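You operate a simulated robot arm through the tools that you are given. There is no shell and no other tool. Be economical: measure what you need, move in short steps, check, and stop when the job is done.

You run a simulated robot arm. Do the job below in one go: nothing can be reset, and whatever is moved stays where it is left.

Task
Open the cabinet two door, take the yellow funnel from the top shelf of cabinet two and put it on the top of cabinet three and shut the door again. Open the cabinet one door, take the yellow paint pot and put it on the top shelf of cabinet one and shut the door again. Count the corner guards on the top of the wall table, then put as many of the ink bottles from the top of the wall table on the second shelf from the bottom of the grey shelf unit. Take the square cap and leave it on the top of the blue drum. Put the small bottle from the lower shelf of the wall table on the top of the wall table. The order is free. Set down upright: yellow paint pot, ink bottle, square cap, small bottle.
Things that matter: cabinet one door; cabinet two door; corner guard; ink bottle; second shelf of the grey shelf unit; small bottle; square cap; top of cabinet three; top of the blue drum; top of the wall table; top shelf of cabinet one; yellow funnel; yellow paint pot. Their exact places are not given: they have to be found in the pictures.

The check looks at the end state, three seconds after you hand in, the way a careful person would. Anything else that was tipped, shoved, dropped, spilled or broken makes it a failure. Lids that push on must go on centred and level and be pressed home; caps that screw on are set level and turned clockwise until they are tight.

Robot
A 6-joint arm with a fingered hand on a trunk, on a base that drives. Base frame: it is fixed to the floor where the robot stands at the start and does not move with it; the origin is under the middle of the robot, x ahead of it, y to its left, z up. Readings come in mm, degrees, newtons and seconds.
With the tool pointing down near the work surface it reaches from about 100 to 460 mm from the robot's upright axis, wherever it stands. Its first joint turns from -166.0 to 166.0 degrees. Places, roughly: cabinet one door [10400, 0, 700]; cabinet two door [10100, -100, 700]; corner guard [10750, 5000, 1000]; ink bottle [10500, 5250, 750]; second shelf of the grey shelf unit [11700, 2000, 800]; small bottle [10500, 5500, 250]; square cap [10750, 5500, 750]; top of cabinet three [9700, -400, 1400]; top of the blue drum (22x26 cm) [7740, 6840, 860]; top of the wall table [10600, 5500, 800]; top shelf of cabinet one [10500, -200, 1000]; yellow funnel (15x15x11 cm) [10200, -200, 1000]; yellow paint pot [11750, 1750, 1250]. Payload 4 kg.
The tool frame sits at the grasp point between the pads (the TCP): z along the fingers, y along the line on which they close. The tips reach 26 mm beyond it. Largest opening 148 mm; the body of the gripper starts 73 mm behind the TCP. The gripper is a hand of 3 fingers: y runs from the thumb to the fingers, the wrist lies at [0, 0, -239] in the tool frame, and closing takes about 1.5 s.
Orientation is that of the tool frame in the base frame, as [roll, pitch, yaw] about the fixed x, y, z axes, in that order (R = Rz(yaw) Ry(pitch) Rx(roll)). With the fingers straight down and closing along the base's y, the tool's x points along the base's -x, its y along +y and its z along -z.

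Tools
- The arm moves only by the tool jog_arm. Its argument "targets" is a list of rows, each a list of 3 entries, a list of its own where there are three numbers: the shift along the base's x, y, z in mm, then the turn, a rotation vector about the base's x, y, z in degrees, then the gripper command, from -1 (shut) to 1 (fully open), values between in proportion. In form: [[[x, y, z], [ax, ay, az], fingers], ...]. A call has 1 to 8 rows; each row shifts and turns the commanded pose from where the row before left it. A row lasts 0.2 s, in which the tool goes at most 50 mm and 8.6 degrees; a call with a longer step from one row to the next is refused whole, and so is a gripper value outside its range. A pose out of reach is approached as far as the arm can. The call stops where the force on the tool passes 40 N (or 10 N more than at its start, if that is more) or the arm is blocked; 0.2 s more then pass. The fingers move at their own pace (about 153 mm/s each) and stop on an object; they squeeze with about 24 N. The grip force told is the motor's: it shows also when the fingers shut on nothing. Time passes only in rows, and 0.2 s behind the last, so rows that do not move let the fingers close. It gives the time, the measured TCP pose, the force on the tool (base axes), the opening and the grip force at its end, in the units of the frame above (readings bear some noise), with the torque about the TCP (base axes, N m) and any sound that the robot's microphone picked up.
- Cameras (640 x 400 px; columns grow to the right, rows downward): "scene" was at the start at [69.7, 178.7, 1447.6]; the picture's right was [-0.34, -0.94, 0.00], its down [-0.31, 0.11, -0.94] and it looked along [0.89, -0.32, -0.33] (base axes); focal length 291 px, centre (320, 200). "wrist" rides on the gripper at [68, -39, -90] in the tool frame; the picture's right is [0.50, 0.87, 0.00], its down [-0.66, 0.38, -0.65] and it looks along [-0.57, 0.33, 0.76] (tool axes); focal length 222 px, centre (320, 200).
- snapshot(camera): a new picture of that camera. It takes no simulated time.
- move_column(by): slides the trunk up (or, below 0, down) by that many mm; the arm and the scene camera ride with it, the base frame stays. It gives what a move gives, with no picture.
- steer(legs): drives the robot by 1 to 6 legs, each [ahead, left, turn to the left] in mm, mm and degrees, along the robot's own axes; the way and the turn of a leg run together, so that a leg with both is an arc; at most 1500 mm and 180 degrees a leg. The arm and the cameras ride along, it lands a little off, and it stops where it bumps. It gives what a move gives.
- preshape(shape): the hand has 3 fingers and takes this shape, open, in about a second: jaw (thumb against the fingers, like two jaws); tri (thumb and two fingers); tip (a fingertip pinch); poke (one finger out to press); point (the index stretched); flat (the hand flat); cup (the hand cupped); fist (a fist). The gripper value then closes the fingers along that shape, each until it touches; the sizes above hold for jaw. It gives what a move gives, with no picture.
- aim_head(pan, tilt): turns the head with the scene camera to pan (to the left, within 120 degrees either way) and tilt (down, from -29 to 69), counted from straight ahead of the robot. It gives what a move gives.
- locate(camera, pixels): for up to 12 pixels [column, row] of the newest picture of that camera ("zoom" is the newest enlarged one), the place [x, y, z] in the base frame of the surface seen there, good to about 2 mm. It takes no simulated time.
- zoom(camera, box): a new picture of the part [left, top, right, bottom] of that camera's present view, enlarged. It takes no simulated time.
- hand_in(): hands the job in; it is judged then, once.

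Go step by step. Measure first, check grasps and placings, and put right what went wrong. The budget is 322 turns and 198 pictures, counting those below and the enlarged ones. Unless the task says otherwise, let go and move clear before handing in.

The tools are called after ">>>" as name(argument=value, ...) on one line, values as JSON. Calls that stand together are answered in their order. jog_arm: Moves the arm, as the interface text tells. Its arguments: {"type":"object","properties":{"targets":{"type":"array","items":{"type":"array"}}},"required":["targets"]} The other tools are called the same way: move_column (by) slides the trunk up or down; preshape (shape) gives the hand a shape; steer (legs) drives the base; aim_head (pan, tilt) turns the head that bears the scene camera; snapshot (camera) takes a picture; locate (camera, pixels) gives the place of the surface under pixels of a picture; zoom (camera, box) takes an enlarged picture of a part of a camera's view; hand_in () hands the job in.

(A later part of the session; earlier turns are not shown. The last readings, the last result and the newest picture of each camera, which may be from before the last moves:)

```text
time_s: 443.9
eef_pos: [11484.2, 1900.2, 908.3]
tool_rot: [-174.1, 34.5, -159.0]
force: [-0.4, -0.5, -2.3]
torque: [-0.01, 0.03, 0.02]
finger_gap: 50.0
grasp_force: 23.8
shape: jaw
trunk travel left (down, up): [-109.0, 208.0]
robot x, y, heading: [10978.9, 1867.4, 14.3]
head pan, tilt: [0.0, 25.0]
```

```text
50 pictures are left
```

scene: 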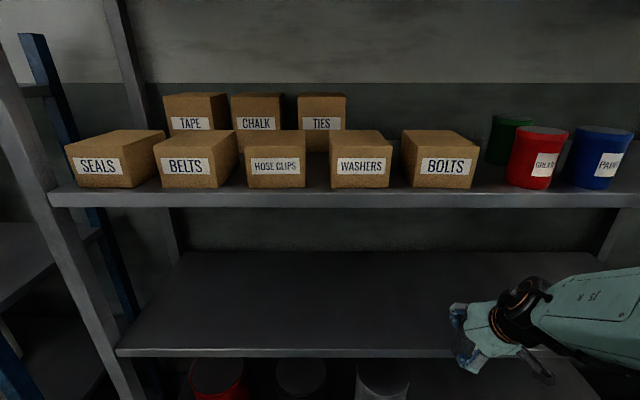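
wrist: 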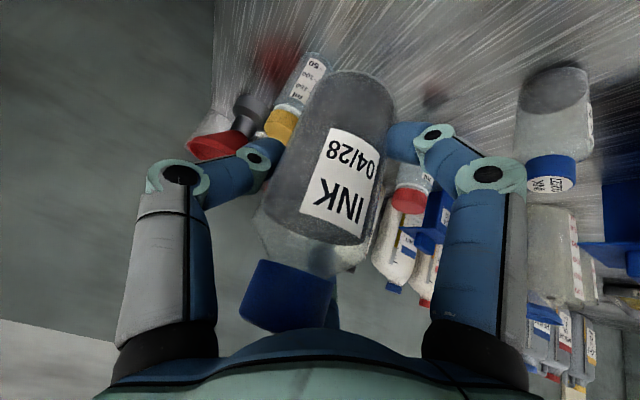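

Good clearance to the shelf above. I drive 130 more, then lower onto the shelf.

>>> steer(legs=[[130, 0, 0]])

>>> jog_arm(targets=[[[0, 0, -8], [0, 0, 0], -1], [[0, 0, -6], [0, 0, 0], -1], [[0, 0, -3], [0, 0, 0], -1]])

>>> snapshot(camera="wrist")

```text
time_s: 445.1
eef_pos: [11611.3, 1932.8, 909.0]
tool_rot: [-174.0, 34.6, -159.1]
force: [0.1, 0.0, -2.5]
torque: [0.01, -0.01, 0.04]
finger_gap: 50.1
grasp_force: 23.9
shape: jaw
trunk travel left (down, up): [-109.0, 208.0]
robot x, y, heading: [11103.6, 1899.1, 14.5]
head pan, tilt: [0.0, 25.0]
```

```text
time_s: 445.9
eef_pos: [11609.0, 1933.2, 892.1]
tool_rot: [-174.2, 34.5, -159.0]
force: [-0.2, 0.5, -1.9]
torque: [0.01, 0.0, 0.01]
finger_gap: 50.1
grasp_force: 24.1
shape: jaw
trunk travel left (down, up): [-109.0, 208.0]
robot x, y, heading: [11101.0, 1899.1, 14.6]
head pan, tilt: [0.0, 25.0]
```

```text
49 pictures are left
```

wrist: 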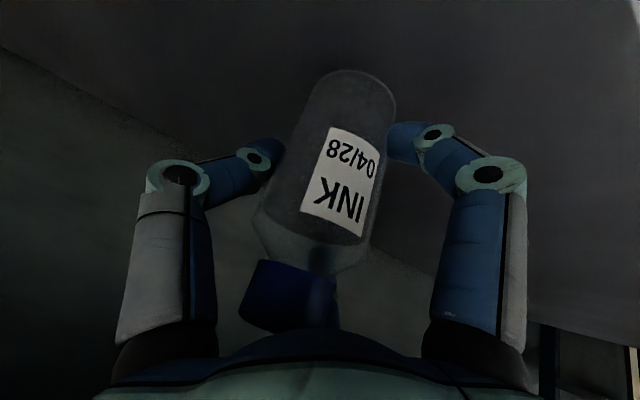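

Not yet touching (still −1.9 N). I lower by 2 mm steps.

>>> jog_arm(targets=[[[0, 0, -2], [0, 0, 0], -1], [[0, 0, -2], [0, 0, 0], -1], [[0, 0, -1], [0, 0, 0], -1]])

>>> jog_arm(targets=[[[0, 0, -1], [0, 0, 0], -1], [[0, 0, -1], [0, 0, 0], -1]])

```text
time_s: 446.8
eef_pos: [11609.8, 1932.2, 888.4]
tool_rot: [-174.0, 34.7, -159.1]
force: [1.0, -0.6, 11.4]
torque: [-0.04, 0.2, 0.03]
finger_gap: 50.0
grasp_force: 23.6
shape: jaw
trunk travel left (down, up): [-109.0, 208.0]
robot x, y, heading: [11103.9, 1897.6, 14.6]
head pan, tilt: [0.0, 25.0]
```

```text
time_s: 447.4
eef_pos: [11609.8, 1932.2, 885.1]
tool_rot: [-174.0, 34.8, -159.0]
force: [5.0, -1.5, 20.5]
torque: [-0.16, 0.31, 0.11]
finger_gap: 49.8
grasp_force: 24.5
shape: jaw
trunk travel left (down, up): [-109.0, 208.0]
robot x, y, heading: [11104.0, 1894.7, 14.3]
head pan, tilt: [0.0, 25.0]
```

The shelf carries it. I ease up 2 mm, open, and withdraw along the tool axis.

>>> jog_arm(targets=[[[0, 0, 2], [0, 0, 0], -1], [[0, 0, 0], [0, 0, 0], 0], [[0, 0, 0], [0, 0, 0], 0.5], [[0, 0, 0], [0, 0, 0], 0.5], [[0, 0, 0], [0, 0, 0], 0.5]])

>>> snapshot(camera="wrist")

```text
time_s: 448.6
eef_pos: [11610.5, 1932.2, 885.9]
tool_rot: [-174.1, 34.4, -158.9]
force: [-0.4, -0.8, -0.2]
torque: [-0.01, -0.02, 0.01]
finger_gap: 110.5
grasp_force: 0.0
shape: jaw
trunk travel left (down, up): [-109.0, 208.0]
robot x, y, heading: [11102.7, 1898.1, 14.5]
head pan, tilt: [0.0, 25.0]
```

```text
48 pictures are left
```

wrist: 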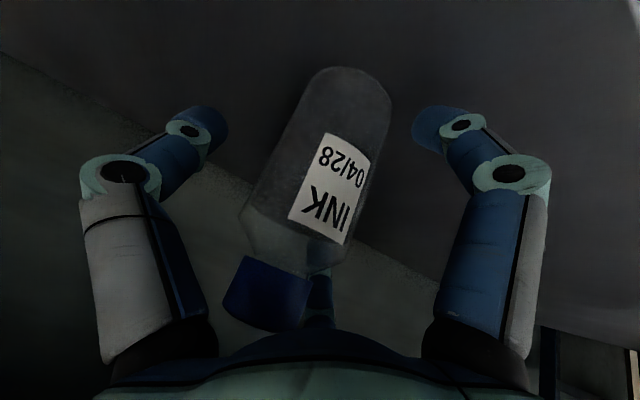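

>>> jog_arm(targets=[[[-15.3, -2.9, 22.7], [0, 0, 0], 0.5], [[-15.3, -2.9, 22.7], [0, 0, 0], 0.5], [[-15.3, -2.9, 22.7], [0, 0, 0], 0.5], [[-15.3, -2.9, 22.7], [0, 0, 0], 0.5]])

>>> steer(legs=[[-350, 0, 0]])

>>> snapshot(camera="scene")

```text
time_s: 449.6
eef_pos: [11548.9, 1921.3, 978.3]
tool_rot: [-174.0, 34.5, -159.0]
force: [0.2, 0.6, 0.5]
torque: [0.01, -0.01, 0.04]
finger_gap: 110.8
grasp_force: 0.0
shape: jaw
trunk travel left (down, up): [-109.0, 208.0]
robot x, y, heading: [11107.9, 1898.0, 14.1]
head pan, tilt: [0.0, 25.0]
```

```text
time_s: 451.8
eef_pos: [11214.8, 1835.0, 978.6]
tool_rot: [-174.1, 34.6, -159.2]
force: [1.0, 0.5, -0.3]
torque: [0.01, 0.0, -0.04]
finger_gap: 110.5
grasp_force: 0.0
shape: jaw
trunk travel left (down, up): [-109.0, 208.0]
robot x, y, heading: [10771.0, 1815.0, 14.1]
head pan, tilt: [0.0, 25.0]
```

```text
47 pictures are left
```

scene: 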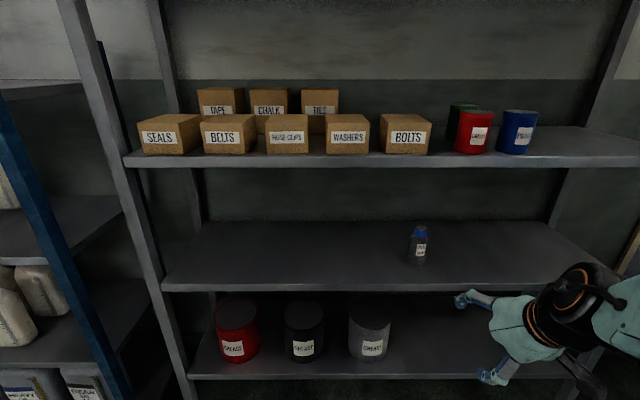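

Ink bottle one stands upright on the second shelf. I raise the trunk and go back for the middle ink bottle.

>>> move_column(by=110)

>>> steer(legs=[[0, 1495, 0], [0, 1495, 0], [0, 160, 0]])

>>> aim_head(pan=0, tilt=38)

>>> snapshot(camera="scene")

```text
time_s: 453.2
eef_pos: [11215.4, 1834.2, 1087.5]
tool_rot: [-174.1, 34.5, -159.2]
force: [-0.2, -0.8, -0.3]
torque: [0.0, 0.0, 0.01]
finger_gap: 110.8
grasp_force: 0.0
shape: jaw
trunk travel left (down, up): [-219.0, 98.0]
robot x, y, heading: [10766.7, 1817.0, 14.3]
head pan, tilt: [0.0, 25.0]
```

```text
time_s: 481.2
eef_pos: [10432.2, 4920.9, 1088.8]
tool_rot: [-174.1, 34.5, -159.1]
force: [-0.3, 0.7, -0.3]
torque: [0.0, 0.0, 0.01]
finger_gap: 110.8
grasp_force: 0.0
shape: jaw
trunk travel left (down, up): [-219.0, 98.0]
robot x, y, heading: [9984.4, 4900.9, 14.2]
head pan, tilt: [0.0, 25.0]
```

```text
time_s: 482.0
eef_pos: [10432.1, 4919.9, 1087.8]
tool_rot: [-174.1, 34.7, -159.1]
force: [-0.6, -0.3, -0.3]
torque: [0.01, -0.03, -0.02]
finger_gap: 110.6
grasp_force: 0.1
shape: jaw
trunk travel left (down, up): [-219.0, 98.0]
robot x, y, heading: [9984.6, 4893.3, 14.5]
head pan, tilt: [0.0, 38.0]
```

```text
46 pictures are left
```

scene: 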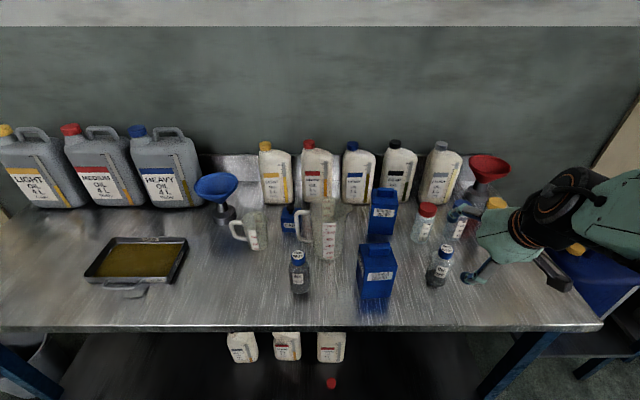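

>>> zoom(camera="scene", box=[400, 225, 480, 295])

>>> locate(camera="zoom", pixels=[[365, 185], [372, 195], [310, 280], [290, 320], [330, 320]])

```text
5.71 times, centred on (440, 260) of scene
```

zoom: 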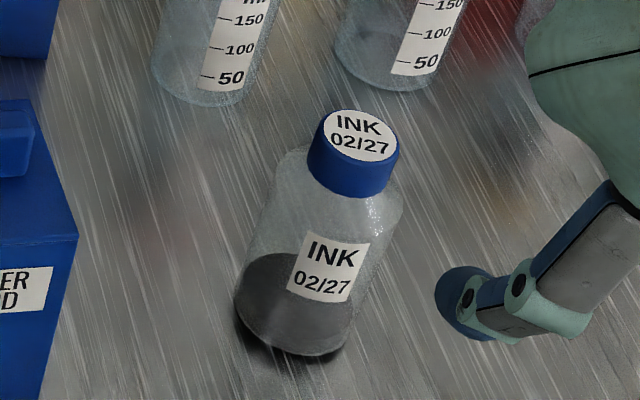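

```text
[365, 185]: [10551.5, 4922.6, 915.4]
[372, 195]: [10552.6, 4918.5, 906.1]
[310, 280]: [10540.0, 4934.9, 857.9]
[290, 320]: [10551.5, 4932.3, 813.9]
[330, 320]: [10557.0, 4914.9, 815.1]
```

Ink A axis ≈(10571,4928). I drive 120 ahead, adjust with the arm, and lower the trunk 110.

>>> steer(legs=[[120, 0, 0]])

>>> move_column(by=-80)

```text
time_s: 483.2
eef_pos: [10549.0, 4951.0, 1087.4]
tool_rot: [-174.0, 34.4, -159.1]
force: [0.3, -0.9, 0.5]
torque: [-0.02, 0.0, 0.02]
finger_gap: 110.8
grasp_force: 0.0
shape: jaw
trunk travel left (down, up): [-219.0, 98.0]
robot x, y, heading: [10102.5, 4931.4, 14.3]
head pan, tilt: [0.0, 38.0]
```

```text
time_s: 484.4
eef_pos: [10548.6, 4951.1, 1007.9]
tool_rot: [-174.0, 34.6, -159.1]
force: [0.0, -0.1, -0.5]
torque: [0.03, -0.01, 0.03]
finger_gap: 110.8
grasp_force: 0.1
shape: jaw
trunk travel left (down, up): [-139.0, 178.0]
robot x, y, heading: [10099.6, 4930.5, 14.3]
head pan, tilt: [0.0, 38.0]
```

>>> jog_arm(targets=[[[22, -23, 0], [0, 0, 0], 0.25], [[0, 0, -30], [0, 0, 0], 0.25], [[0, 0, -30], [0, 0, 0], 0.25], [[0, 0, -30], [0, 0, 0], 0.25]])

>>> snapshot(camera="wrist")

```text
time_s: 485.4
eef_pos: [10570.6, 4927.5, 918.5]
tool_rot: [-174.2, 34.5, -159.2]
force: [-0.3, -1.1, 0.2]
torque: [-0.03, -0.02, 0.01]
finger_gap: 93.2
grasp_force: 0.1
shape: jaw
trunk travel left (down, up): [-139.0, 178.0]
robot x, y, heading: [10102.9, 4928.8, 14.3]
head pan, tilt: [0.0, 38.0]
```

```text
44 pictures are left
```

wrist: 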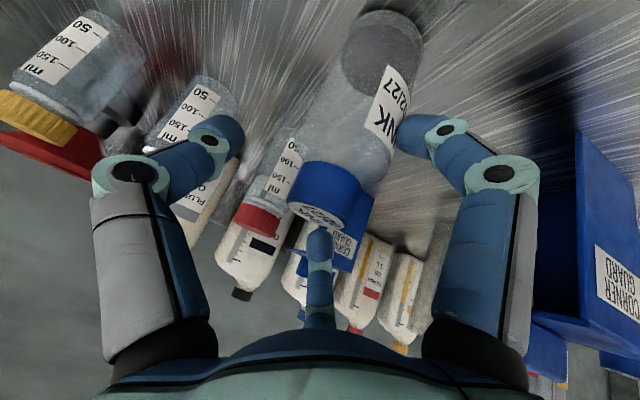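

The cap is at (325,190), as in the first grasp. I descend 52 mm and close.

>>> jog_arm(targets=[[[0, 0, -20], [0, 0, 0], 0.25], [[0, 0, -20], [0, 0, 0], 0.25], [[0, 0, -11], [0, 0, 0], 0.25], [[0, 0, 0], [0, 0, 0], -1], [[0, 0, 0], [0, 0, 0], -1], [[0, 0, 0], [0, 0, 0], -1], [[0, 0, 0], [0, 0, 0], -1]])

>>> jog_arm(targets=[[[0, 0, 10], [0, 0, 0], -1], [[0, 0, 20], [0, 0, 0], -1], [[0, 0, 30], [0, 0, 0], -1]])

>>> move_column(by=120)

>>> snapshot(camera="wrist")

```text
time_s: 487.0
eef_pos: [10571.1, 4927.7, 868.7]
tool_rot: [-174.0, 34.7, -159.1]
force: [-2.1, -0.4, 4.5]
torque: [-0.01, 0.2, -0.03]
finger_gap: 55.6
grasp_force: 23.5
shape: jaw
trunk travel left (down, up): [-139.0, 178.0]
robot x, y, heading: [10103.8, 4928.5, 14.2]
head pan, tilt: [0.0, 38.0]
```

```text
time_s: 487.8
eef_pos: [10571.2, 4924.8, 925.6]
tool_rot: [-174.1, 34.6, -159.1]
force: [0.3, -0.1, -0.9]
torque: [-0.02, 0.0, 0.01]
finger_gap: 54.4
grasp_force: 23.7
shape: jaw
trunk travel left (down, up): [-139.0, 178.0]
robot x, y, heading: [10101.1, 4931.2, 14.6]
head pan, tilt: [0.0, 38.0]
```

```text
time_s: 489.3
eef_pos: [10570.4, 4928.0, 1047.2]
tool_rot: [-174.1, 34.5, -159.1]
force: [0.0, -0.7, -0.7]
torque: [0.01, -0.01, 0.04]
finger_gap: 54.2
grasp_force: 23.9
shape: jaw
trunk travel left (down, up): [-259.0, 58.0]
robot x, y, heading: [10100.3, 4929.1, 14.3]
head pan, tilt: [0.0, 38.0]
```

```text
43 pictures are left
```

wrist: 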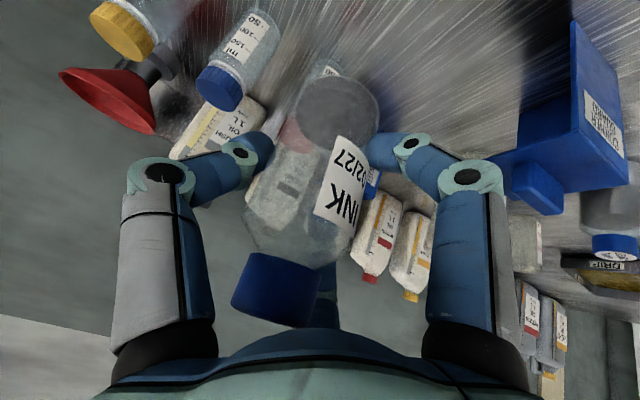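

Held. I back off and drive sideways to the grey shelf again.

>>> steer(legs=[[-160, 0, 0], [0, -1495, 0], [0, -1495, 0]])

>>> move_column(by=-136)

>>> aim_head(pan=0, tilt=25)

>>> snapshot(camera="scene")

```text
time_s: 516.9
eef_pos: [11175.1, 1953.2, 1047.3]
tool_rot: [-174.0, 34.7, -157.7]
force: [0.1, 0.0, 0.0]
torque: [0.03, 0.0, -0.01]
finger_gap: 54.3
grasp_force: 24.1
shape: jaw
trunk travel left (down, up): [-259.0, 58.0]
robot x, y, heading: [10710.5, 1943.6, 16.0]
head pan, tilt: [0.0, 38.0]
```

```text
time_s: 518.5
eef_pos: [11174.1, 1954.2, 911.7]
tool_rot: [-174.2, 34.6, -157.7]
force: [-0.2, -0.2, 0.2]
torque: [-0.03, 0.01, 0.04]
finger_gap: 54.2
grasp_force: 23.9
shape: jaw
trunk travel left (down, up): [-123.0, 194.0]
robot x, y, heading: [10707.2, 1939.0, 15.8]
head pan, tilt: [0.0, 38.0]
```

```text
time_s: 519.3
eef_pos: [11175.2, 1953.7, 911.2]
tool_rot: [-174.1, 34.7, -157.7]
force: [-0.5, -0.7, -0.9]
torque: [0.0, -0.01, 0.0]
finger_gap: 54.2
grasp_force: 23.8
shape: jaw
trunk travel left (down, up): [-123.0, 194.0]
robot x, y, heading: [10703.2, 1940.8, 15.7]
head pan, tilt: [0.0, 25.0]
```

```text
42 pictures are left
```

scene: 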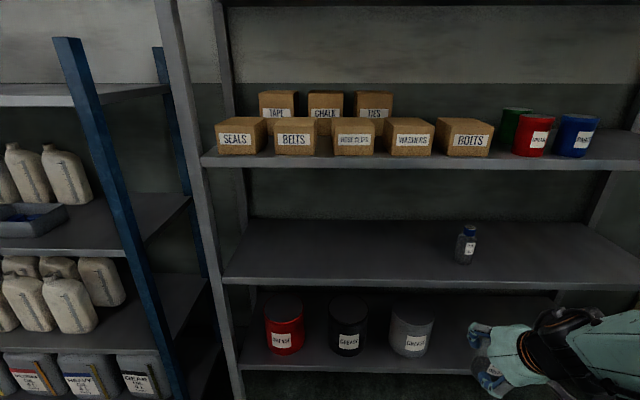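

Hand aligned left of the first ink bottle (465,245). I drive in 420.

>>> steer(legs=[[300, 0, -1.4], [118, 0, 0]])

>>> snapshot(camera="wrist")

>>> jog_arm(targets=[[[0, 0, -8], [0, 0, 0], -1], [[0, 0, -6], [0, 0, 0], -1], [[0, 0, -4], [0, 0, 0], -1]])

```text
time_s: 522.2
eef_pos: [11584.2, 2049.2, 910.8]
tool_rot: [-174.1, 34.5, -159.2]
force: [-0.6, 0.9, -0.9]
torque: [-0.02, 0.02, 0.02]
finger_gap: 54.2
grasp_force: 24.1
shape: jaw
trunk travel left (down, up): [-123.0, 194.0]
robot x, y, heading: [11114.7, 2046.5, 14.2]
head pan, tilt: [0.0, 25.0]
```

```text
41 pictures are left
```

wrist: 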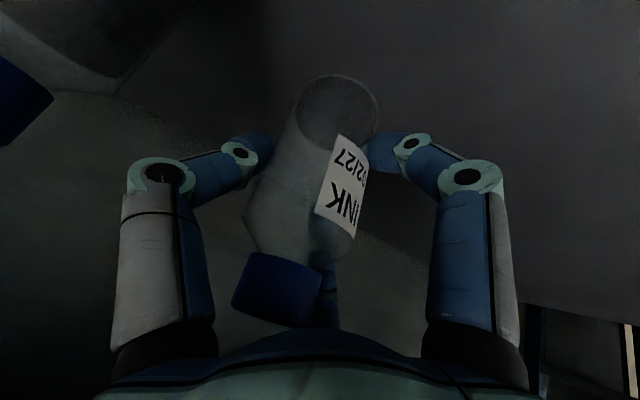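

```text
time_s: 523.0
eef_pos: [11583.4, 2048.2, 892.6]
tool_rot: [-174.1, 34.7, -159.2]
force: [0.7, -0.7, -1.2]
torque: [-0.01, 0.04, -0.01]
finger_gap: 54.2
grasp_force: 23.9
shape: jaw
trunk travel left (down, up): [-123.0, 194.0]
robot x, y, heading: [11117.1, 2048.3, 14.0]
head pan, tilt: [0.0, 25.0]
```

Lowering in small steps to contact.

>>> jog_arm(targets=[[[0, 0, -2], [0, 0, 0], -1], [[0, 0, -2], [0, 0, 0], -1]])

>>> jog_arm(targets=[[[0, 0, -1], [0, 0, 0], -1], [[0, 0, -1], [0, 0, 0], -1]])

```text
time_s: 523.6
eef_pos: [11584.3, 2048.4, 890.6]
tool_rot: [-174.0, 34.6, -159.3]
force: [0.3, -1.3, 8.9]
torque: [-0.15, 0.12, -0.02]
finger_gap: 54.5
grasp_force: 24.0
shape: jaw
trunk travel left (down, up): [-123.0, 194.0]
robot x, y, heading: [11118.4, 2050.8, 14.2]
head pan, tilt: [0.0, 25.0]
```

```text
time_s: 524.2
eef_pos: [11585.0, 2048.1, 889.2]
tool_rot: [-174.0, 34.6, -159.2]
force: [3.8, -0.8, 22.9]
torque: [-0.3, 0.01, 0.1]
finger_gap: 55.7
grasp_force: 23.9
shape: jaw
trunk travel left (down, up): [-123.0, 194.0]
robot x, y, heading: [11117.4, 2049.7, 14.3]
head pan, tilt: [0.0, 25.0]
```

Seated. I ease up, open, and withdraw along the tool axis.

>>> jog_arm(targets=[[[0, 0, 2], [0, 0, 0], -1], [[0, 0, 0], [0, 0, 0], 0], [[0, 0, 0], [0, 0, 0], 0.4], [[0, 0, 0], [0, 0, 0], 0.4], [[0, 0, 0], [0, 0, 0], 0.4]])

>>> jog_arm(targets=[[[-15.3, -2.9, 22.7], [0, 0, 0], 0.4], [[-15.3, -2.9, 22.7], [0, 0, 0], 0.4], [[-15.3, -2.9, 22.7], [0, 0, 0], 0.4], [[-15.3, -2.9, 22.7], [0, 0, 0], 0.4]])

>>> steer(legs=[[-350, 0, 0]])

>>> zoom(camera="scene", box=[240, 180, 640, 400])

```text
time_s: 525.4
eef_pos: [11583.4, 2048.3, 887.5]
tool_rot: [-174.2, 34.5, -159.1]
force: [0.3, -0.4, -0.7]
torque: [-0.03, 0.02, -0.01]
finger_gap: 103.1
grasp_force: 0.1
shape: jaw
trunk travel left (down, up): [-123.0, 194.0]
robot x, y, heading: [11115.5, 2055.0, 14.3]
head pan, tilt: [0.0, 25.0]
```

```text
time_s: 526.4
eef_pos: [11521.9, 2036.7, 979.3]
tool_rot: [-174.2, 34.5, -159.0]
force: [0.0, 0.4, -0.2]
torque: [0.01, 0.0, -0.04]
finger_gap: 103.2
grasp_force: 0.1
shape: jaw
trunk travel left (down, up): [-123.0, 194.0]
robot x, y, heading: [11115.8, 2055.7, 14.2]
head pan, tilt: [0.0, 25.0]
```

```text
time_s: 528.6
eef_pos: [11186.2, 1951.6, 979.4]
tool_rot: [-174.1, 34.6, -159.1]
force: [0.1, -0.3, 0.0]
torque: [0.02, -0.01, 0.01]
finger_gap: 103.0
grasp_force: 0.0
shape: jaw
trunk travel left (down, up): [-123.0, 194.0]
robot x, y, heading: [10777.3, 1963.5, 14.2]
head pan, tilt: [0.0, 25.0]
```

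```text
1.60 times, centred on (440, 290) of scene
```

zoom: 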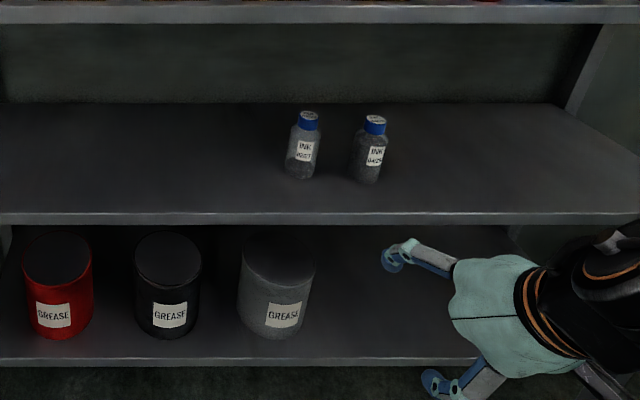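

Both ink bottles stand upright on the second shelf (equal to the two corner guards). Next the 0.8 L bottle: I drive back along the lane to the table and look under it.

>>> steer(legs=[[-150, 0, 0], [0, 1495, 0], [0, 1495, 0], [0, 550, 0]])

>>> aim_head(pan=0, tilt=45)

>>> snapshot(camera="scene")

```text
time_s: 530.0
eef_pos: [11061.7, 1920.1, 976.3]
tool_rot: [-174.1, 34.4, -159.1]
force: [-0.3, 1.1, 1.2]
torque: [0.06, -0.02, -0.03]
finger_gap: 103.2
grasp_force: 0.0
shape: jaw
trunk travel left (down, up): [-123.0, 194.0]
robot x, y, heading: [10649.5, 1928.9, 14.4]
head pan, tilt: [0.0, 25.0]
stopped in leg 1: the robot was blocked; the commanded pose is now the measured one
```

```text
time_s: 530.9
eef_pos: [11062.7, 1920.6, 975.6]
tool_rot: [-174.2, 34.3, -159.2]
force: [-0.2, 0.6, -0.1]
torque: [0.04, -0.07, -0.01]
finger_gap: 103.3
grasp_force: 0.1
shape: jaw
trunk travel left (down, up): [-123.0, 194.0]
robot x, y, heading: [10649.0, 1930.0, 14.1]
head pan, tilt: [0.0, 45.0]
```

```text
39 pictures are left
```

scene: 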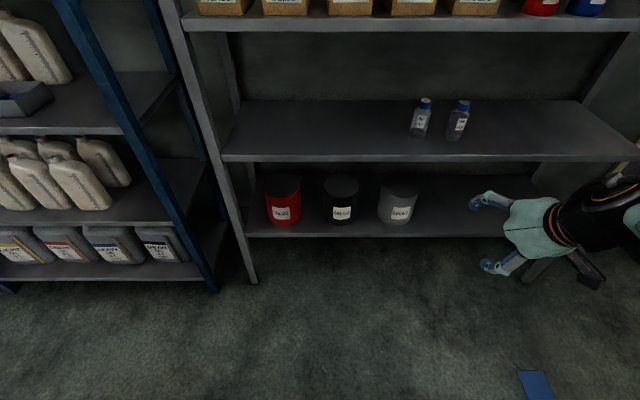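

The base touched the machine behind; I go forward 60 and then sideways to the table.

>>> steer(legs=[[70, 0, 0], [0, 1495, 0], [0, 1495, 0], [0, 550, 0]])

>>> steer(legs=[[-250, 0, 0]])

>>> snapshot(camera="scene")

```text
time_s: 531.5
eef_pos: [11063.5, 1920.5, 979.7]
tool_rot: [-174.1, 34.3, -159.2]
force: [0.6, 0.8, -0.5]
torque: [0.0, 0.02, 0.01]
finger_gap: 103.2
grasp_force: 0.0
shape: jaw
trunk travel left (down, up): [-123.0, 194.0]
robot x, y, heading: [10651.7, 1931.2, 14.5]
head pan, tilt: [0.0, 45.0]
stopped in leg 1: the robot was blocked; the commanded pose is now the measured one
```

```text
time_s: 532.2
eef_pos: [11062.5, 1920.4, 977.7]
tool_rot: [-174.1, 34.4, -159.0]
force: [0.5, 0.6, 0.6]
torque: [-0.01, 0.0, -0.01]
finger_gap: 103.2
grasp_force: 0.0
shape: jaw
trunk travel left (down, up): [-123.0, 194.0]
robot x, y, heading: [10652.2, 1933.1, 14.5]
head pan, tilt: [0.0, 45.0]
stopped in leg 1: the robot was blocked; the commanded pose is now the measured one
```

```text
38 pictures are left
```

scene: 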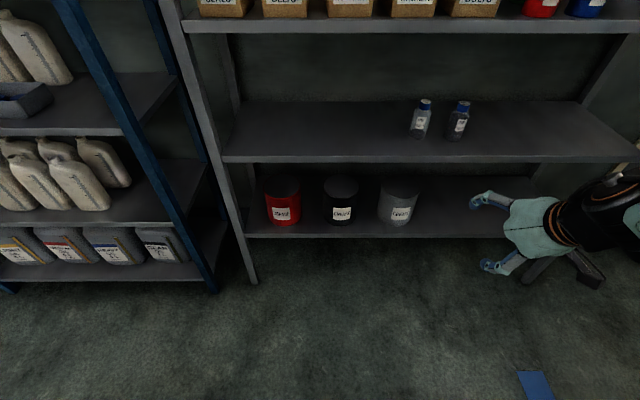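

Still counted as blocked; I try small moves sideways to free the base.

>>> steer(legs=[[0, 60, 0]])

>>> steer(legs=[[40, -60, 0]])

```text
time_s: 532.9
eef_pos: [11061.3, 1921.3, 977.9]
tool_rot: [-174.1, 34.4, -158.9]
force: [0.4, 0.4, -0.3]
torque: [0.0, -0.01, -0.02]
finger_gap: 103.3
grasp_force: 0.0
shape: jaw
trunk travel left (down, up): [-123.0, 194.0]
robot x, y, heading: [10653.5, 1929.9, 14.3]
head pan, tilt: [0.0, 45.0]
stopped in leg 1: the robot was blocked; the commanded pose is now the measured one
```

```text
time_s: 534.1
eef_pos: [11114.6, 1871.3, 978.6]
tool_rot: [-174.0, 34.4, -159.2]
force: [-0.2, -0.6, 0.6]
torque: [0.0, 0.01, 0.01]
finger_gap: 103.2
grasp_force: 0.1
shape: jaw
trunk travel left (down, up): [-123.0, 194.0]
robot x, y, heading: [10709.3, 1886.1, 14.5]
head pan, tilt: [0.0, 45.0]
```

Freed. I look to the left-rear to see what I touched.

>>> steer(legs=[[80, 0, 0]])

>>> aim_head(pan=115, tilt=45)

>>> snapshot(camera="scene")

```text
time_s: 535.1
eef_pos: [11192.2, 1891.6, 978.2]
tool_rot: [-174.1, 34.4, -159.1]
force: [-0.3, 0.1, -0.1]
torque: [-0.01, -0.02, -0.04]
finger_gap: 103.3
grasp_force: 0.1
shape: jaw
trunk travel left (down, up): [-123.0, 194.0]
robot x, y, heading: [10783.3, 1902.4, 14.1]
head pan, tilt: [0.0, 45.0]
```

```text
time_s: 537.1
eef_pos: [11191.2, 1891.1, 979.3]
tool_rot: [-174.0, 34.4, -159.1]
force: [0.6, 0.7, 0.4]
torque: [-0.01, -0.02, -0.02]
finger_gap: 103.2
grasp_force: 0.0
shape: jaw
trunk travel left (down, up): [-123.0, 194.0]
robot x, y, heading: [10787.6, 1902.4, 14.1]
head pan, tilt: [115.0, 45.0]
```

```text
37 pictures are left
```

scene: 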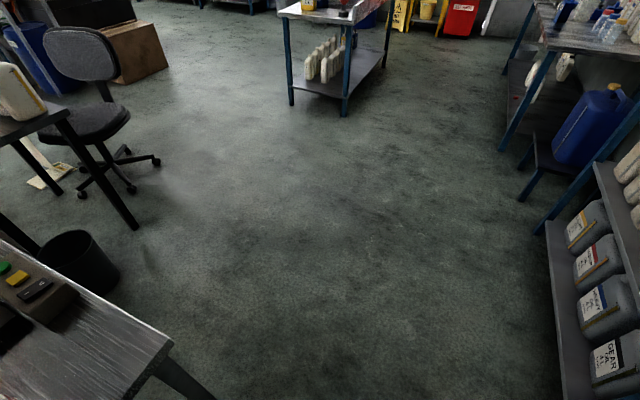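

Only a table corner; nothing displaced. The lane ahead is clear, so I drive sideways to the wall table.

>>> steer(legs=[[0, 1495, 0], [0, 1495, 0], [0, 500, 0]])

>>> steer(legs=[[-300, 0, 0]])

>>> aim_head(pan=8, tilt=40)

>>> snapshot(camera="scene")

```text
time_s: 567.8
eef_pos: [10356.0, 5284.4, 979.2]
tool_rot: [-174.0, 34.5, -160.0]
force: [0.3, 0.0, 0.9]
torque: [-0.03, 0.03, -0.01]
finger_gap: 103.6
grasp_force: 0.1
shape: jaw
trunk travel left (down, up): [-123.0, 194.0]
robot x, y, heading: [9950.9, 5300.6, 13.2]
head pan, tilt: [115.0, 45.0]
```

```text
time_s: 569.8
eef_pos: [10065.5, 5213.7, 979.0]
tool_rot: [-174.1, 34.6, -159.9]
force: [-0.5, 0.0, 0.2]
torque: [-0.04, 0.0, 0.01]
finger_gap: 103.3
grasp_force: 0.0
shape: jaw
trunk travel left (down, up): [-123.0, 194.0]
robot x, y, heading: [9659.4, 5235.9, 13.4]
head pan, tilt: [115.0, 45.0]
```

```text
time_s: 571.7
eef_pos: [10066.9, 5213.7, 978.9]
tool_rot: [-174.1, 34.5, -159.9]
force: [-0.7, 0.3, 0.4]
torque: [0.0, -0.03, -0.01]
finger_gap: 103.2
grasp_force: 0.2
shape: jaw
trunk travel left (down, up): [-123.0, 194.0]
robot x, y, heading: [9656.5, 5232.7, 13.0]
head pan, tilt: [8.0, 40.0]
```

```text
36 pictures are left
```

scene: 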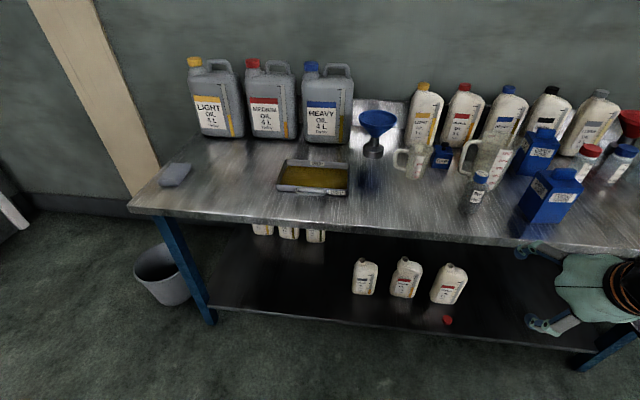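

>>> zoom(camera="scene", box=[330, 230, 490, 340])

>>> locate(camera="zoom", pixels=[[126, 118], [126, 130], [100, 200], [130, 245], [90, 250], [180, 250], [140, 180], [190, 170], [100, 340], [180, 280], [290, 120], [110, 150]])

```text
3.64 times, centred on (410, 285) of scene
```

zoom: 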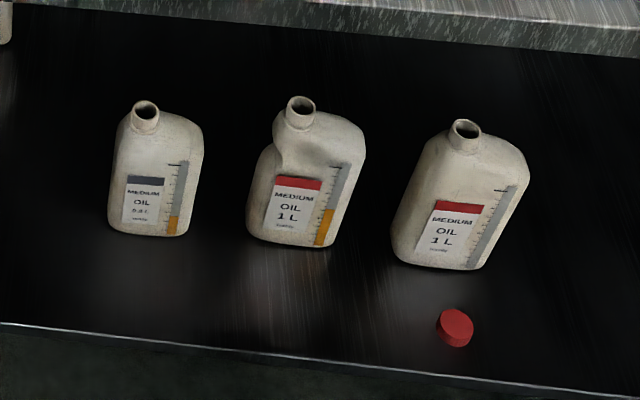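

```text
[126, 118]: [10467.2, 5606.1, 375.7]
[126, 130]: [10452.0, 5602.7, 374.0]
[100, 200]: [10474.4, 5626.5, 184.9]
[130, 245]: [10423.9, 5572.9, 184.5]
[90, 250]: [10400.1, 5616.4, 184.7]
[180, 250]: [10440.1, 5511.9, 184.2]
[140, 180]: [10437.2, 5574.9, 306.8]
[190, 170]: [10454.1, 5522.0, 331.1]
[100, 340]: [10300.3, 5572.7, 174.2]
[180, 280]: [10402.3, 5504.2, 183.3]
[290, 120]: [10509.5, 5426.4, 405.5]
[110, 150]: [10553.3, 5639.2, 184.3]
```

The 0.8 L jug: neck at about (10460,5597), top z≈397, body front at u≈11485, lower shelf edge u≈11352. I'll take it by the neck with a level hand. First I lower the trunk fully and bring the hand level at low height, well clear of the table.

>>> move_column(by=-123)

>>> jog_arm(targets=[[[17, 4, -32], [1.8, -7.8, 0], 0.35], [[17, 4, -32], [1.8, -7.8, 0], 0.35], [[17, 4, -32], [1.8, -7.8, 0], 0.35], [[17, 4, -32], [1.8, -7.8, 0], 0.35], [[17, 4, -32], [1.8, -7.8, 0], 0.35], [[17, 4, -32], [1.8, -7.8, 0], 0.35], [[17, 4, -32], [1.8, -7.8, 0], 0.35]])

>>> jog_arm(targets=[[[17, 4, -32], [7.3, 1.69, 0], 0.35], [[17, 4, -32], [7.3, 1.69, 0], 0.35], [[17, 4, -32], [7.3, 1.69, 0], 0.35], [[17, 4, -32], [7.3, 1.69, 0], 0.35], [[17, 4, -32], [0, 0, 0], 0.35], [[17, 4, -32], [0, 0, 0], 0.35], [[17, 4, -32], [0, 0, 0], 0.35]])

```text
time_s: 573.2
eef_pos: [10066.2, 5214.0, 854.9]
tool_rot: [-174.0, 34.5, -160.0]
force: [-0.6, -0.5, 1.2]
torque: [-0.02, -0.01, 0.02]
finger_gap: 103.1
grasp_force: 0.1
shape: jaw
trunk travel left (down, up): [0.0, 317.0]
robot x, y, heading: [9654.9, 5234.5, 13.3]
head pan, tilt: [8.0, 40.0]
```

```text
time_s: 574.8
eef_pos: [10191.3, 5239.3, 632.3]
tool_rot: [-80.3, 84.1, -69.2]
force: [-0.5, 0.6, 0.3]
torque: [-0.04, -0.01, 0.0]
finger_gap: 100.1
grasp_force: 0.0
shape: jaw
out of reach, approached as far as the arm can: row 3
trunk travel left (down, up): [0.0, 317.0]
robot x, y, heading: [9658.9, 5232.6, 13.2]
head pan, tilt: [8.0, 40.0]
```

```text
time_s: 576.4
eef_pos: [10310.8, 5269.0, 408.2]
tool_rot: [90.6, 65.9, 101.3]
force: [-0.8, 0.0, -0.1]
torque: [0.02, 0.03, -0.01]
finger_gap: 100.2
grasp_force: 0.1
shape: jaw
trunk travel left (down, up): [0.0, 317.0]
robot x, y, heading: [9654.8, 5230.8, 13.4]
head pan, tilt: [8.0, 40.0]
```

The hand is level at z 408. I drive 280 left to face the neck.

>>> steer(legs=[[0, 280, 0.8]])

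>>> snapshot(camera="wrist")

>>> aim_head(pan=-8, tilt=40)

>>> snapshot(camera="scene")

```text
time_s: 579.4
eef_pos: [10242.5, 5549.6, 407.8]
tool_rot: [90.5, 65.8, 102.3]
force: [-0.1, -0.2, -0.4]
torque: [0.0, 0.02, 0.03]
finger_gap: 100.2
grasp_force: 0.1
shape: jaw
trunk travel left (down, up): [0.0, 317.0]
robot x, y, heading: [9591.3, 5501.4, 14.5]
head pan, tilt: [8.0, 40.0]
```

```text
34 pictures are left
```

wrist: 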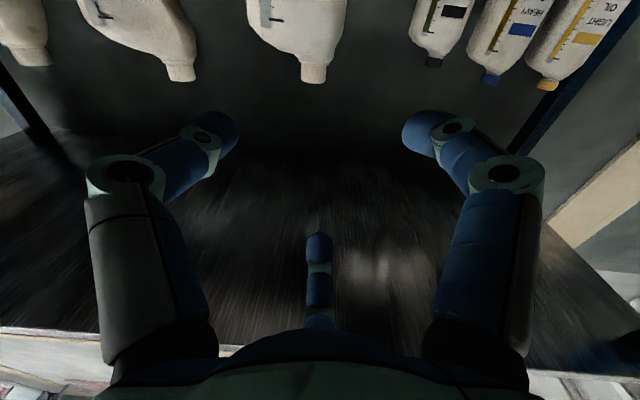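

```text
time_s: 580.2
eef_pos: [10242.0, 5547.2, 408.6]
tool_rot: [90.4, 65.8, 102.3]
force: [-0.6, -0.3, 0.7]
torque: [0.02, 0.01, 0.01]
finger_gap: 100.2
grasp_force: 0.2
shape: jaw
trunk travel left (down, up): [0.0, 317.0]
robot x, y, heading: [9591.2, 5503.5, 14.5]
head pan, tilt: [-8.0, 40.0]
```

```text
33 pictures are left
```

scene: 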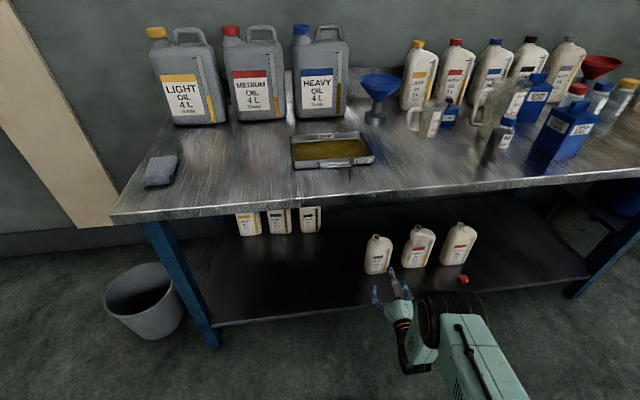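

In the wrist view (upside down) the small jug's neck is at (313,72). I measure it.

>>> locate(camera="wrist", pixels=[[313, 66], [303, 72], [324, 72], [312, 55], [313, 78], [270, 40], [345, 25]])

>>> zoom(camera="scene", box=[350, 215, 430, 285])

>>> locate(camera="zoom", pixels=[[205, 155], [205, 170], [190, 165], [222, 165], [205, 185]])

```text
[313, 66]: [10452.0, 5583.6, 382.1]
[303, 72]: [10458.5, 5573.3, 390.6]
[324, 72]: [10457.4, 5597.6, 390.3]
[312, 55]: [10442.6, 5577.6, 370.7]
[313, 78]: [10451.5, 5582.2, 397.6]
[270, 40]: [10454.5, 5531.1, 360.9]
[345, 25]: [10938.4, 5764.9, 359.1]
```

```text
5.71 times, centred on (390, 250) of scene
```

zoom: 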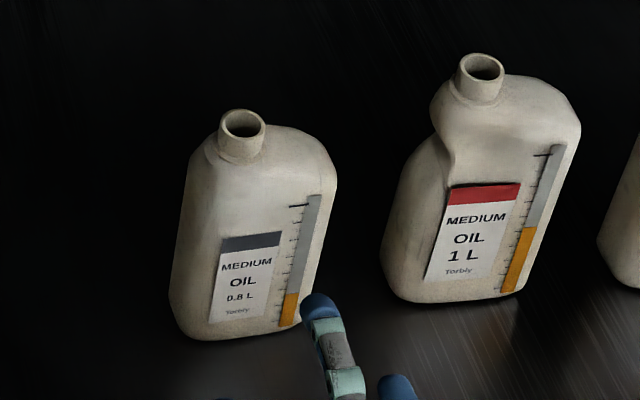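

```text
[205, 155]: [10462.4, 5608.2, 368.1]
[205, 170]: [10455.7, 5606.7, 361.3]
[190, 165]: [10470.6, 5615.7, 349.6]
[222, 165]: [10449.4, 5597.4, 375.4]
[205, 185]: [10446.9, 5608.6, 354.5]
```

Neck axis ≈(10466,5587), radius ~14, z 375–399. I narrow the hand to 60 mm, drive 120 ahead and check.

>>> jog_arm(targets=[[[2, -8.4, -1], [0, 0, 0], -0.19], [[0, 0, -1], [0, 0, 0], -0.19], [[0, 0, 0], [0, 0, 0], -0.19]])

>>> steer(legs=[[120, 0, 0]])

>>> snapshot(camera="wrist")

>>> locate(camera="wrist", pixels=[[330, 120], [320, 130], [345, 130], [330, 150], [310, 100], [350, 100]])

```text
time_s: 581.0
eef_pos: [10245.1, 5538.7, 405.5]
tool_rot: [90.4, 65.8, 102.3]
force: [-0.4, -0.4, 0.4]
torque: [-0.01, -0.01, 0.02]
finger_gap: 60.4
grasp_force: 0.0
shape: jaw
trunk travel left (down, up): [0.0, 317.0]
robot x, y, heading: [9590.1, 5500.2, 14.4]
head pan, tilt: [-8.0, 40.0]
```

```text
time_s: 582.2
eef_pos: [10359.2, 5569.6, 405.1]
tool_rot: [90.6, 65.8, 102.4]
force: [-0.6, -0.3, 0.1]
torque: [0.0, 0.02, 0.01]
finger_gap: 60.4
grasp_force: 0.1
shape: jaw
trunk travel left (down, up): [0.0, 317.0]
robot x, y, heading: [9705.5, 5529.5, 14.4]
head pan, tilt: [-8.0, 40.0]
```

```text
31 pictures are left
```

wrist: 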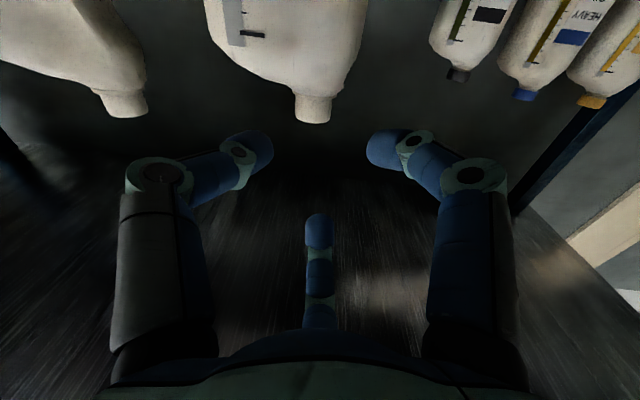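

```text
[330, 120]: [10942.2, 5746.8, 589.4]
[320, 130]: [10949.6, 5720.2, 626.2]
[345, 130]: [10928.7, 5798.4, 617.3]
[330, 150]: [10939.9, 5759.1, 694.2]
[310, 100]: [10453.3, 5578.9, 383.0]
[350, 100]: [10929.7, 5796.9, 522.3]
```

The neck is 8 mm right and 109 mm ahead. I correct and advance 93 mm, then check.

>>> jog_arm(targets=[[[1.7, -7.8, 0], [0, 0, 0], -0.19], [[22.7, 5, 0], [0, 0, 0], -0.19], [[22.7, 5, 0], [0, 0, 0], -0.19], [[22.7, 5, 0], [0, 0, 0], -0.19], [[22.7, 5, 0], [0, 0, 0], -0.19]])

>>> snapshot(camera="wrist")

>>> locate(camera="wrist", pixels=[[320, 160], [310, 150], [330, 150], [300, 110]])

```text
time_s: 583.4
eef_pos: [10449.7, 5581.7, 404.4]
tool_rot: [90.5, 65.8, 102.4]
force: [0.1, 0.8, -0.5]
torque: [-0.02, -0.01, 0.0]
finger_gap: 60.2
grasp_force: 0.0
shape: jaw
trunk travel left (down, up): [0.0, 317.0]
robot x, y, heading: [9705.8, 5530.7, 14.5]
head pan, tilt: [-8.0, 40.0]
```

```text
30 pictures are left
```

wrist: 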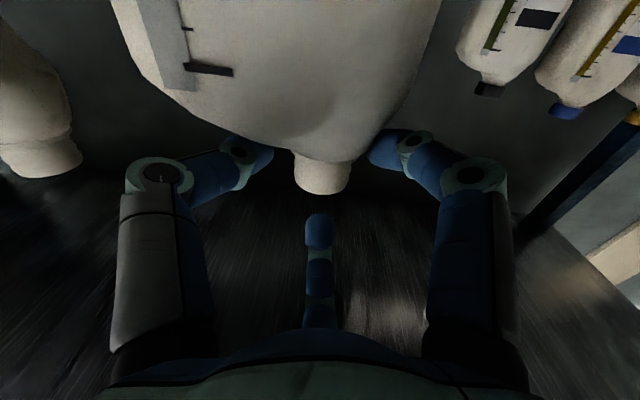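

```text
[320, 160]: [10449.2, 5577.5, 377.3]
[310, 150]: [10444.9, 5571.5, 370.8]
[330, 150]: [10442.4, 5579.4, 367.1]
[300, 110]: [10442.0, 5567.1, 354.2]
```

The neck sits between the digits. I close to about 15 mm and check the grip.

>>> jog_arm(targets=[[[0, 0, 0], [0, 0, 0], -0.8], [[0, 0, 0], [0, 0, 0], -0.8], [[0, 0, 0], [0, 0, 0], -0.8], [[0, 0, 0], [0, 0, 0], -0.8]])

>>> jog_arm(targets=[[[0, 0, 6], [0, 0, 0], -0.8], [[0, 0, 8], [0, 0, 0], -0.8], [[0, 0, 10], [0, 0, 0], -0.8], [[0, 0, 12], [0, 0, 0], -0.8]])

>>> snapshot(camera="wrist")

```text
time_s: 584.4
eef_pos: [10450.7, 5581.3, 404.9]
tool_rot: [90.3, 65.8, 102.1]
force: [1.2, -0.3, 2.5]
torque: [-0.02, -0.06, 0.05]
finger_gap: 20.6
grasp_force: 24.2
shape: jaw
trunk travel left (down, up): [0.0, 317.0]
robot x, y, heading: [9706.4, 5527.3, 14.5]
head pan, tilt: [-8.0, 40.0]
```

```text
time_s: 585.4
eef_pos: [10451.5, 5582.9, 439.1]
tool_rot: [90.6, 65.9, 102.5]
force: [-0.5, -0.2, -1.6]
torque: [0.07, 0.02, 0.02]
finger_gap: 20.3
grasp_force: 23.9
shape: jaw
trunk travel left (down, up): [0.0, 317.0]
robot x, y, heading: [9707.0, 5529.0, 14.6]
head pan, tilt: [-8.0, 40.0]
```

```text
29 pictures are left
```

wrist: 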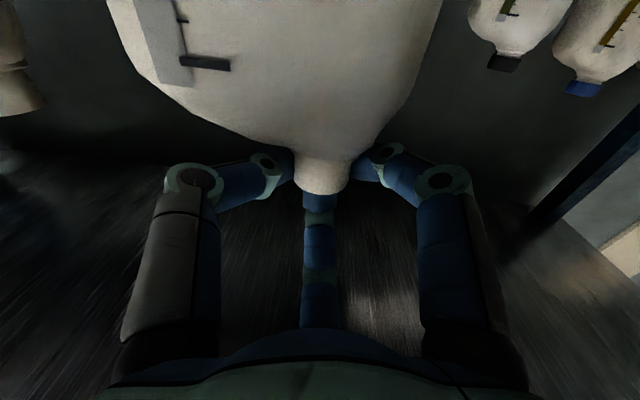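

The jug hangs straight from the hand. I back out 330, then raise it above table height.

>>> steer(legs=[[-350, 0, 0]])

>>> move_column(by=317)

>>> jog_arm(targets=[[[-5, -1.3, 40], [0, 0, 0], -0.8], [[-5, -1.3, 40], [0, 0, 0], -0.8], [[-5, -1.3, 40], [0, 0, 0], -0.8], [[-5, -1.3, 40], [0, 0, 0], -0.8], [[-5, -1.3, 40], [0, 0, 0], -0.8], [[-5, -1.3, 40], [0, 0, 0], -0.8], [[0, 0, 40], [0, 0, 0], -0.8], [[0, 0, 40], [0, 0, 0], -0.8]])

>>> aim_head(pan=0, tilt=35)

>>> snapshot(camera="scene")

```text
time_s: 587.7
eef_pos: [10106.8, 5492.8, 440.2]
tool_rot: [90.6, 65.7, 102.3]
force: [-0.4, -0.1, -2.9]
torque: [0.06, 0.08, 0.0]
finger_gap: 20.1
grasp_force: 23.8
shape: jaw
trunk travel left (down, up): [0.0, 317.0]
robot x, y, heading: [9365.2, 5439.8, 14.3]
head pan, tilt: [-8.0, 40.0]
```

```text
time_s: 590.9
eef_pos: [10104.8, 5492.4, 756.2]
tool_rot: [90.5, 65.8, 102.4]
force: [-0.4, 0.4, -2.5]
torque: [0.09, 0.05, -0.02]
finger_gap: 20.5
grasp_force: 24.2
shape: jaw
trunk travel left (down, up): [-317.0, 0.0]
robot x, y, heading: [9359.9, 5440.3, 14.5]
head pan, tilt: [-8.0, 40.0]
```

```text
time_s: 592.7
eef_pos: [10076.4, 5484.7, 1077.9]
tool_rot: [90.4, 65.7, 102.3]
force: [-0.4, -0.7, -2.6]
torque: [0.07, 0.05, 0.02]
finger_gap: 20.6
grasp_force: 24.1
shape: jaw
trunk travel left (down, up): [-317.0, 0.0]
robot x, y, heading: [9357.5, 5441.9, 14.1]
head pan, tilt: [-8.0, 40.0]
```

```text
time_s: 593.4
eef_pos: [10075.4, 5484.7, 1077.3]
tool_rot: [90.5, 65.7, 102.3]
force: [0.1, -0.1, -2.6]
torque: [0.06, 0.06, 0.0]
finger_gap: 20.2
grasp_force: 23.8
shape: jaw
trunk travel left (down, up): [-317.0, 0.0]
robot x, y, heading: [9358.4, 5442.7, 14.7]
head pan, tilt: [0.0, 35.0]
```

```text
28 pictures are left
```

scene: 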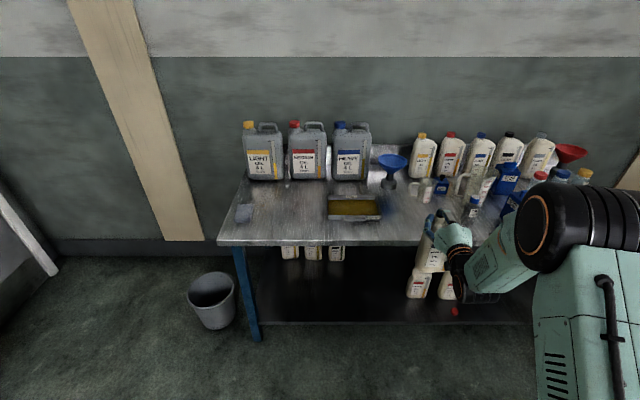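

The jug hangs upright. I look for a free spot on the table top and measure.

>>> locate(camera="scene", pixels=[[285, 220], [328, 218], [380, 215], [405, 225], [415, 235], [470, 215], [250, 215], [300, 240], [388, 185], [420, 195]])

>>> zoom(camera="scene", box=[220, 130, 500, 320])

```text
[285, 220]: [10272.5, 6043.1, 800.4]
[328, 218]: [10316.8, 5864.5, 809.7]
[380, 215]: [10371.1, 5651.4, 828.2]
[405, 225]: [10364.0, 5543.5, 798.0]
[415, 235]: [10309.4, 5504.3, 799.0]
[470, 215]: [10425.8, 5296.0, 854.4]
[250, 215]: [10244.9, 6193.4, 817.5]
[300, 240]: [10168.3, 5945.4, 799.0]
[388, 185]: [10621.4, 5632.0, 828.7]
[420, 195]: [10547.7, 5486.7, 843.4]
```

```text
2.11 times, centred on (360, 225) of scene
```

zoom: 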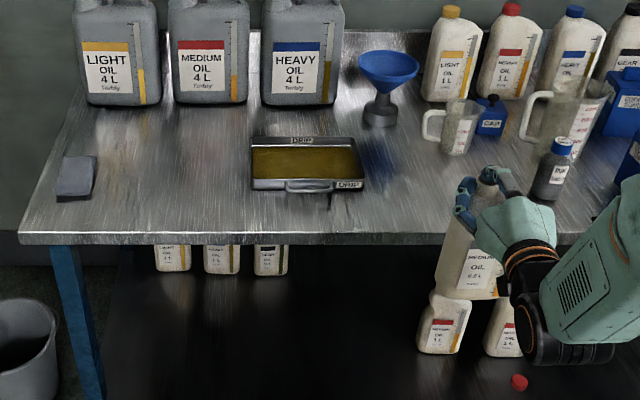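

A free spot lies between the drip tray and the remaining ink bottle, neck goal ≈(10428,5482). I drive 90 right and 325 ahead.

>>> steer(legs=[[0, -90, 0], [325, 0, 0]])

>>> zoom(camera="scene", box=[260, 120, 560, 330])

```text
time_s: 596.6
eef_pos: [10415.3, 5482.2, 1076.8]
tool_rot: [90.6, 65.8, 102.7]
force: [-0.1, 0.6, -3.5]
torque: [0.04, 0.09, 0.0]
finger_gap: 20.5
grasp_force: 23.9
shape: jaw
trunk travel left (down, up): [-317.0, 0.0]
robot x, y, heading: [9701.2, 5437.1, 14.5]
head pan, tilt: [0.0, 35.0]
```

```text
1.90 times, centred on (410, 225) of scene
```

zoom: 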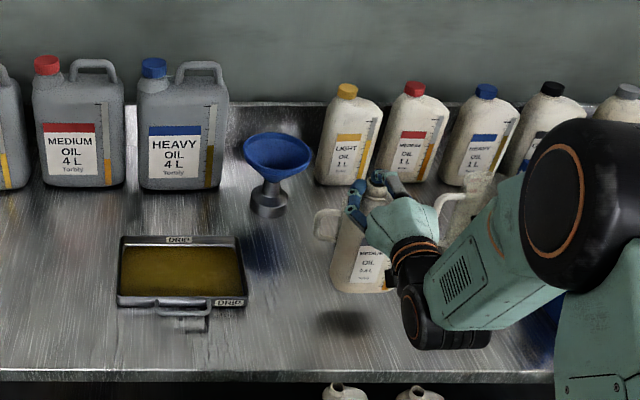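

The spot is free (shadow at (345,320)). I lower 50 mm with the trunk, then in small steps.

>>> move_column(by=-48)

>>> jog_arm(targets=[[[0, 0, -2], [0, 0, 0], -0.8], [[0, 0, -2], [0, 0, 0], -0.8], [[0, 0, -2], [0, 0, 0], -0.8]])

>>> zoom(camera="scene", box=[300, 120, 560, 330])

```text
time_s: 597.5
eef_pos: [10415.9, 5482.1, 1029.1]
tool_rot: [90.4, 65.8, 102.6]
force: [0.0, 1.0, -2.9]
torque: [0.04, 0.08, 0.03]
finger_gap: 20.6
grasp_force: 24.1
shape: jaw
trunk travel left (down, up): [-269.0, 48.0]
robot x, y, heading: [9700.5, 5436.6, 14.3]
head pan, tilt: [0.0, 35.0]
```

```text
time_s: 598.3
eef_pos: [10415.1, 5480.7, 1022.9]
tool_rot: [90.5, 65.8, 102.6]
force: [-0.7, 0.0, -2.1]
torque: [0.07, 0.05, 0.03]
finger_gap: 20.5
grasp_force: 23.9
shape: jaw
trunk travel left (down, up): [-269.0, 48.0]
robot x, y, heading: [9695.8, 5434.9, 14.5]
head pan, tilt: [0.0, 35.0]
```

```text
1.90 times, centred on (430, 225) of scene
```

zoom: 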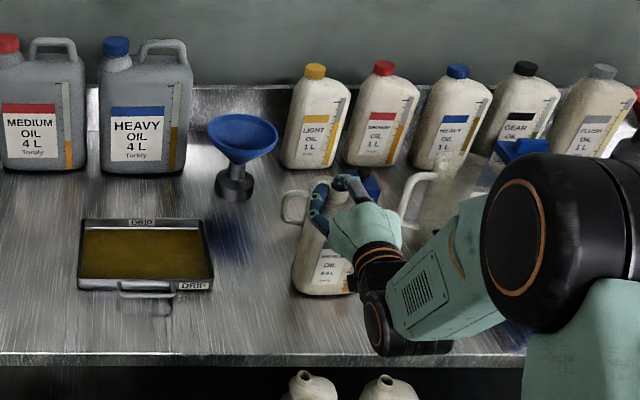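

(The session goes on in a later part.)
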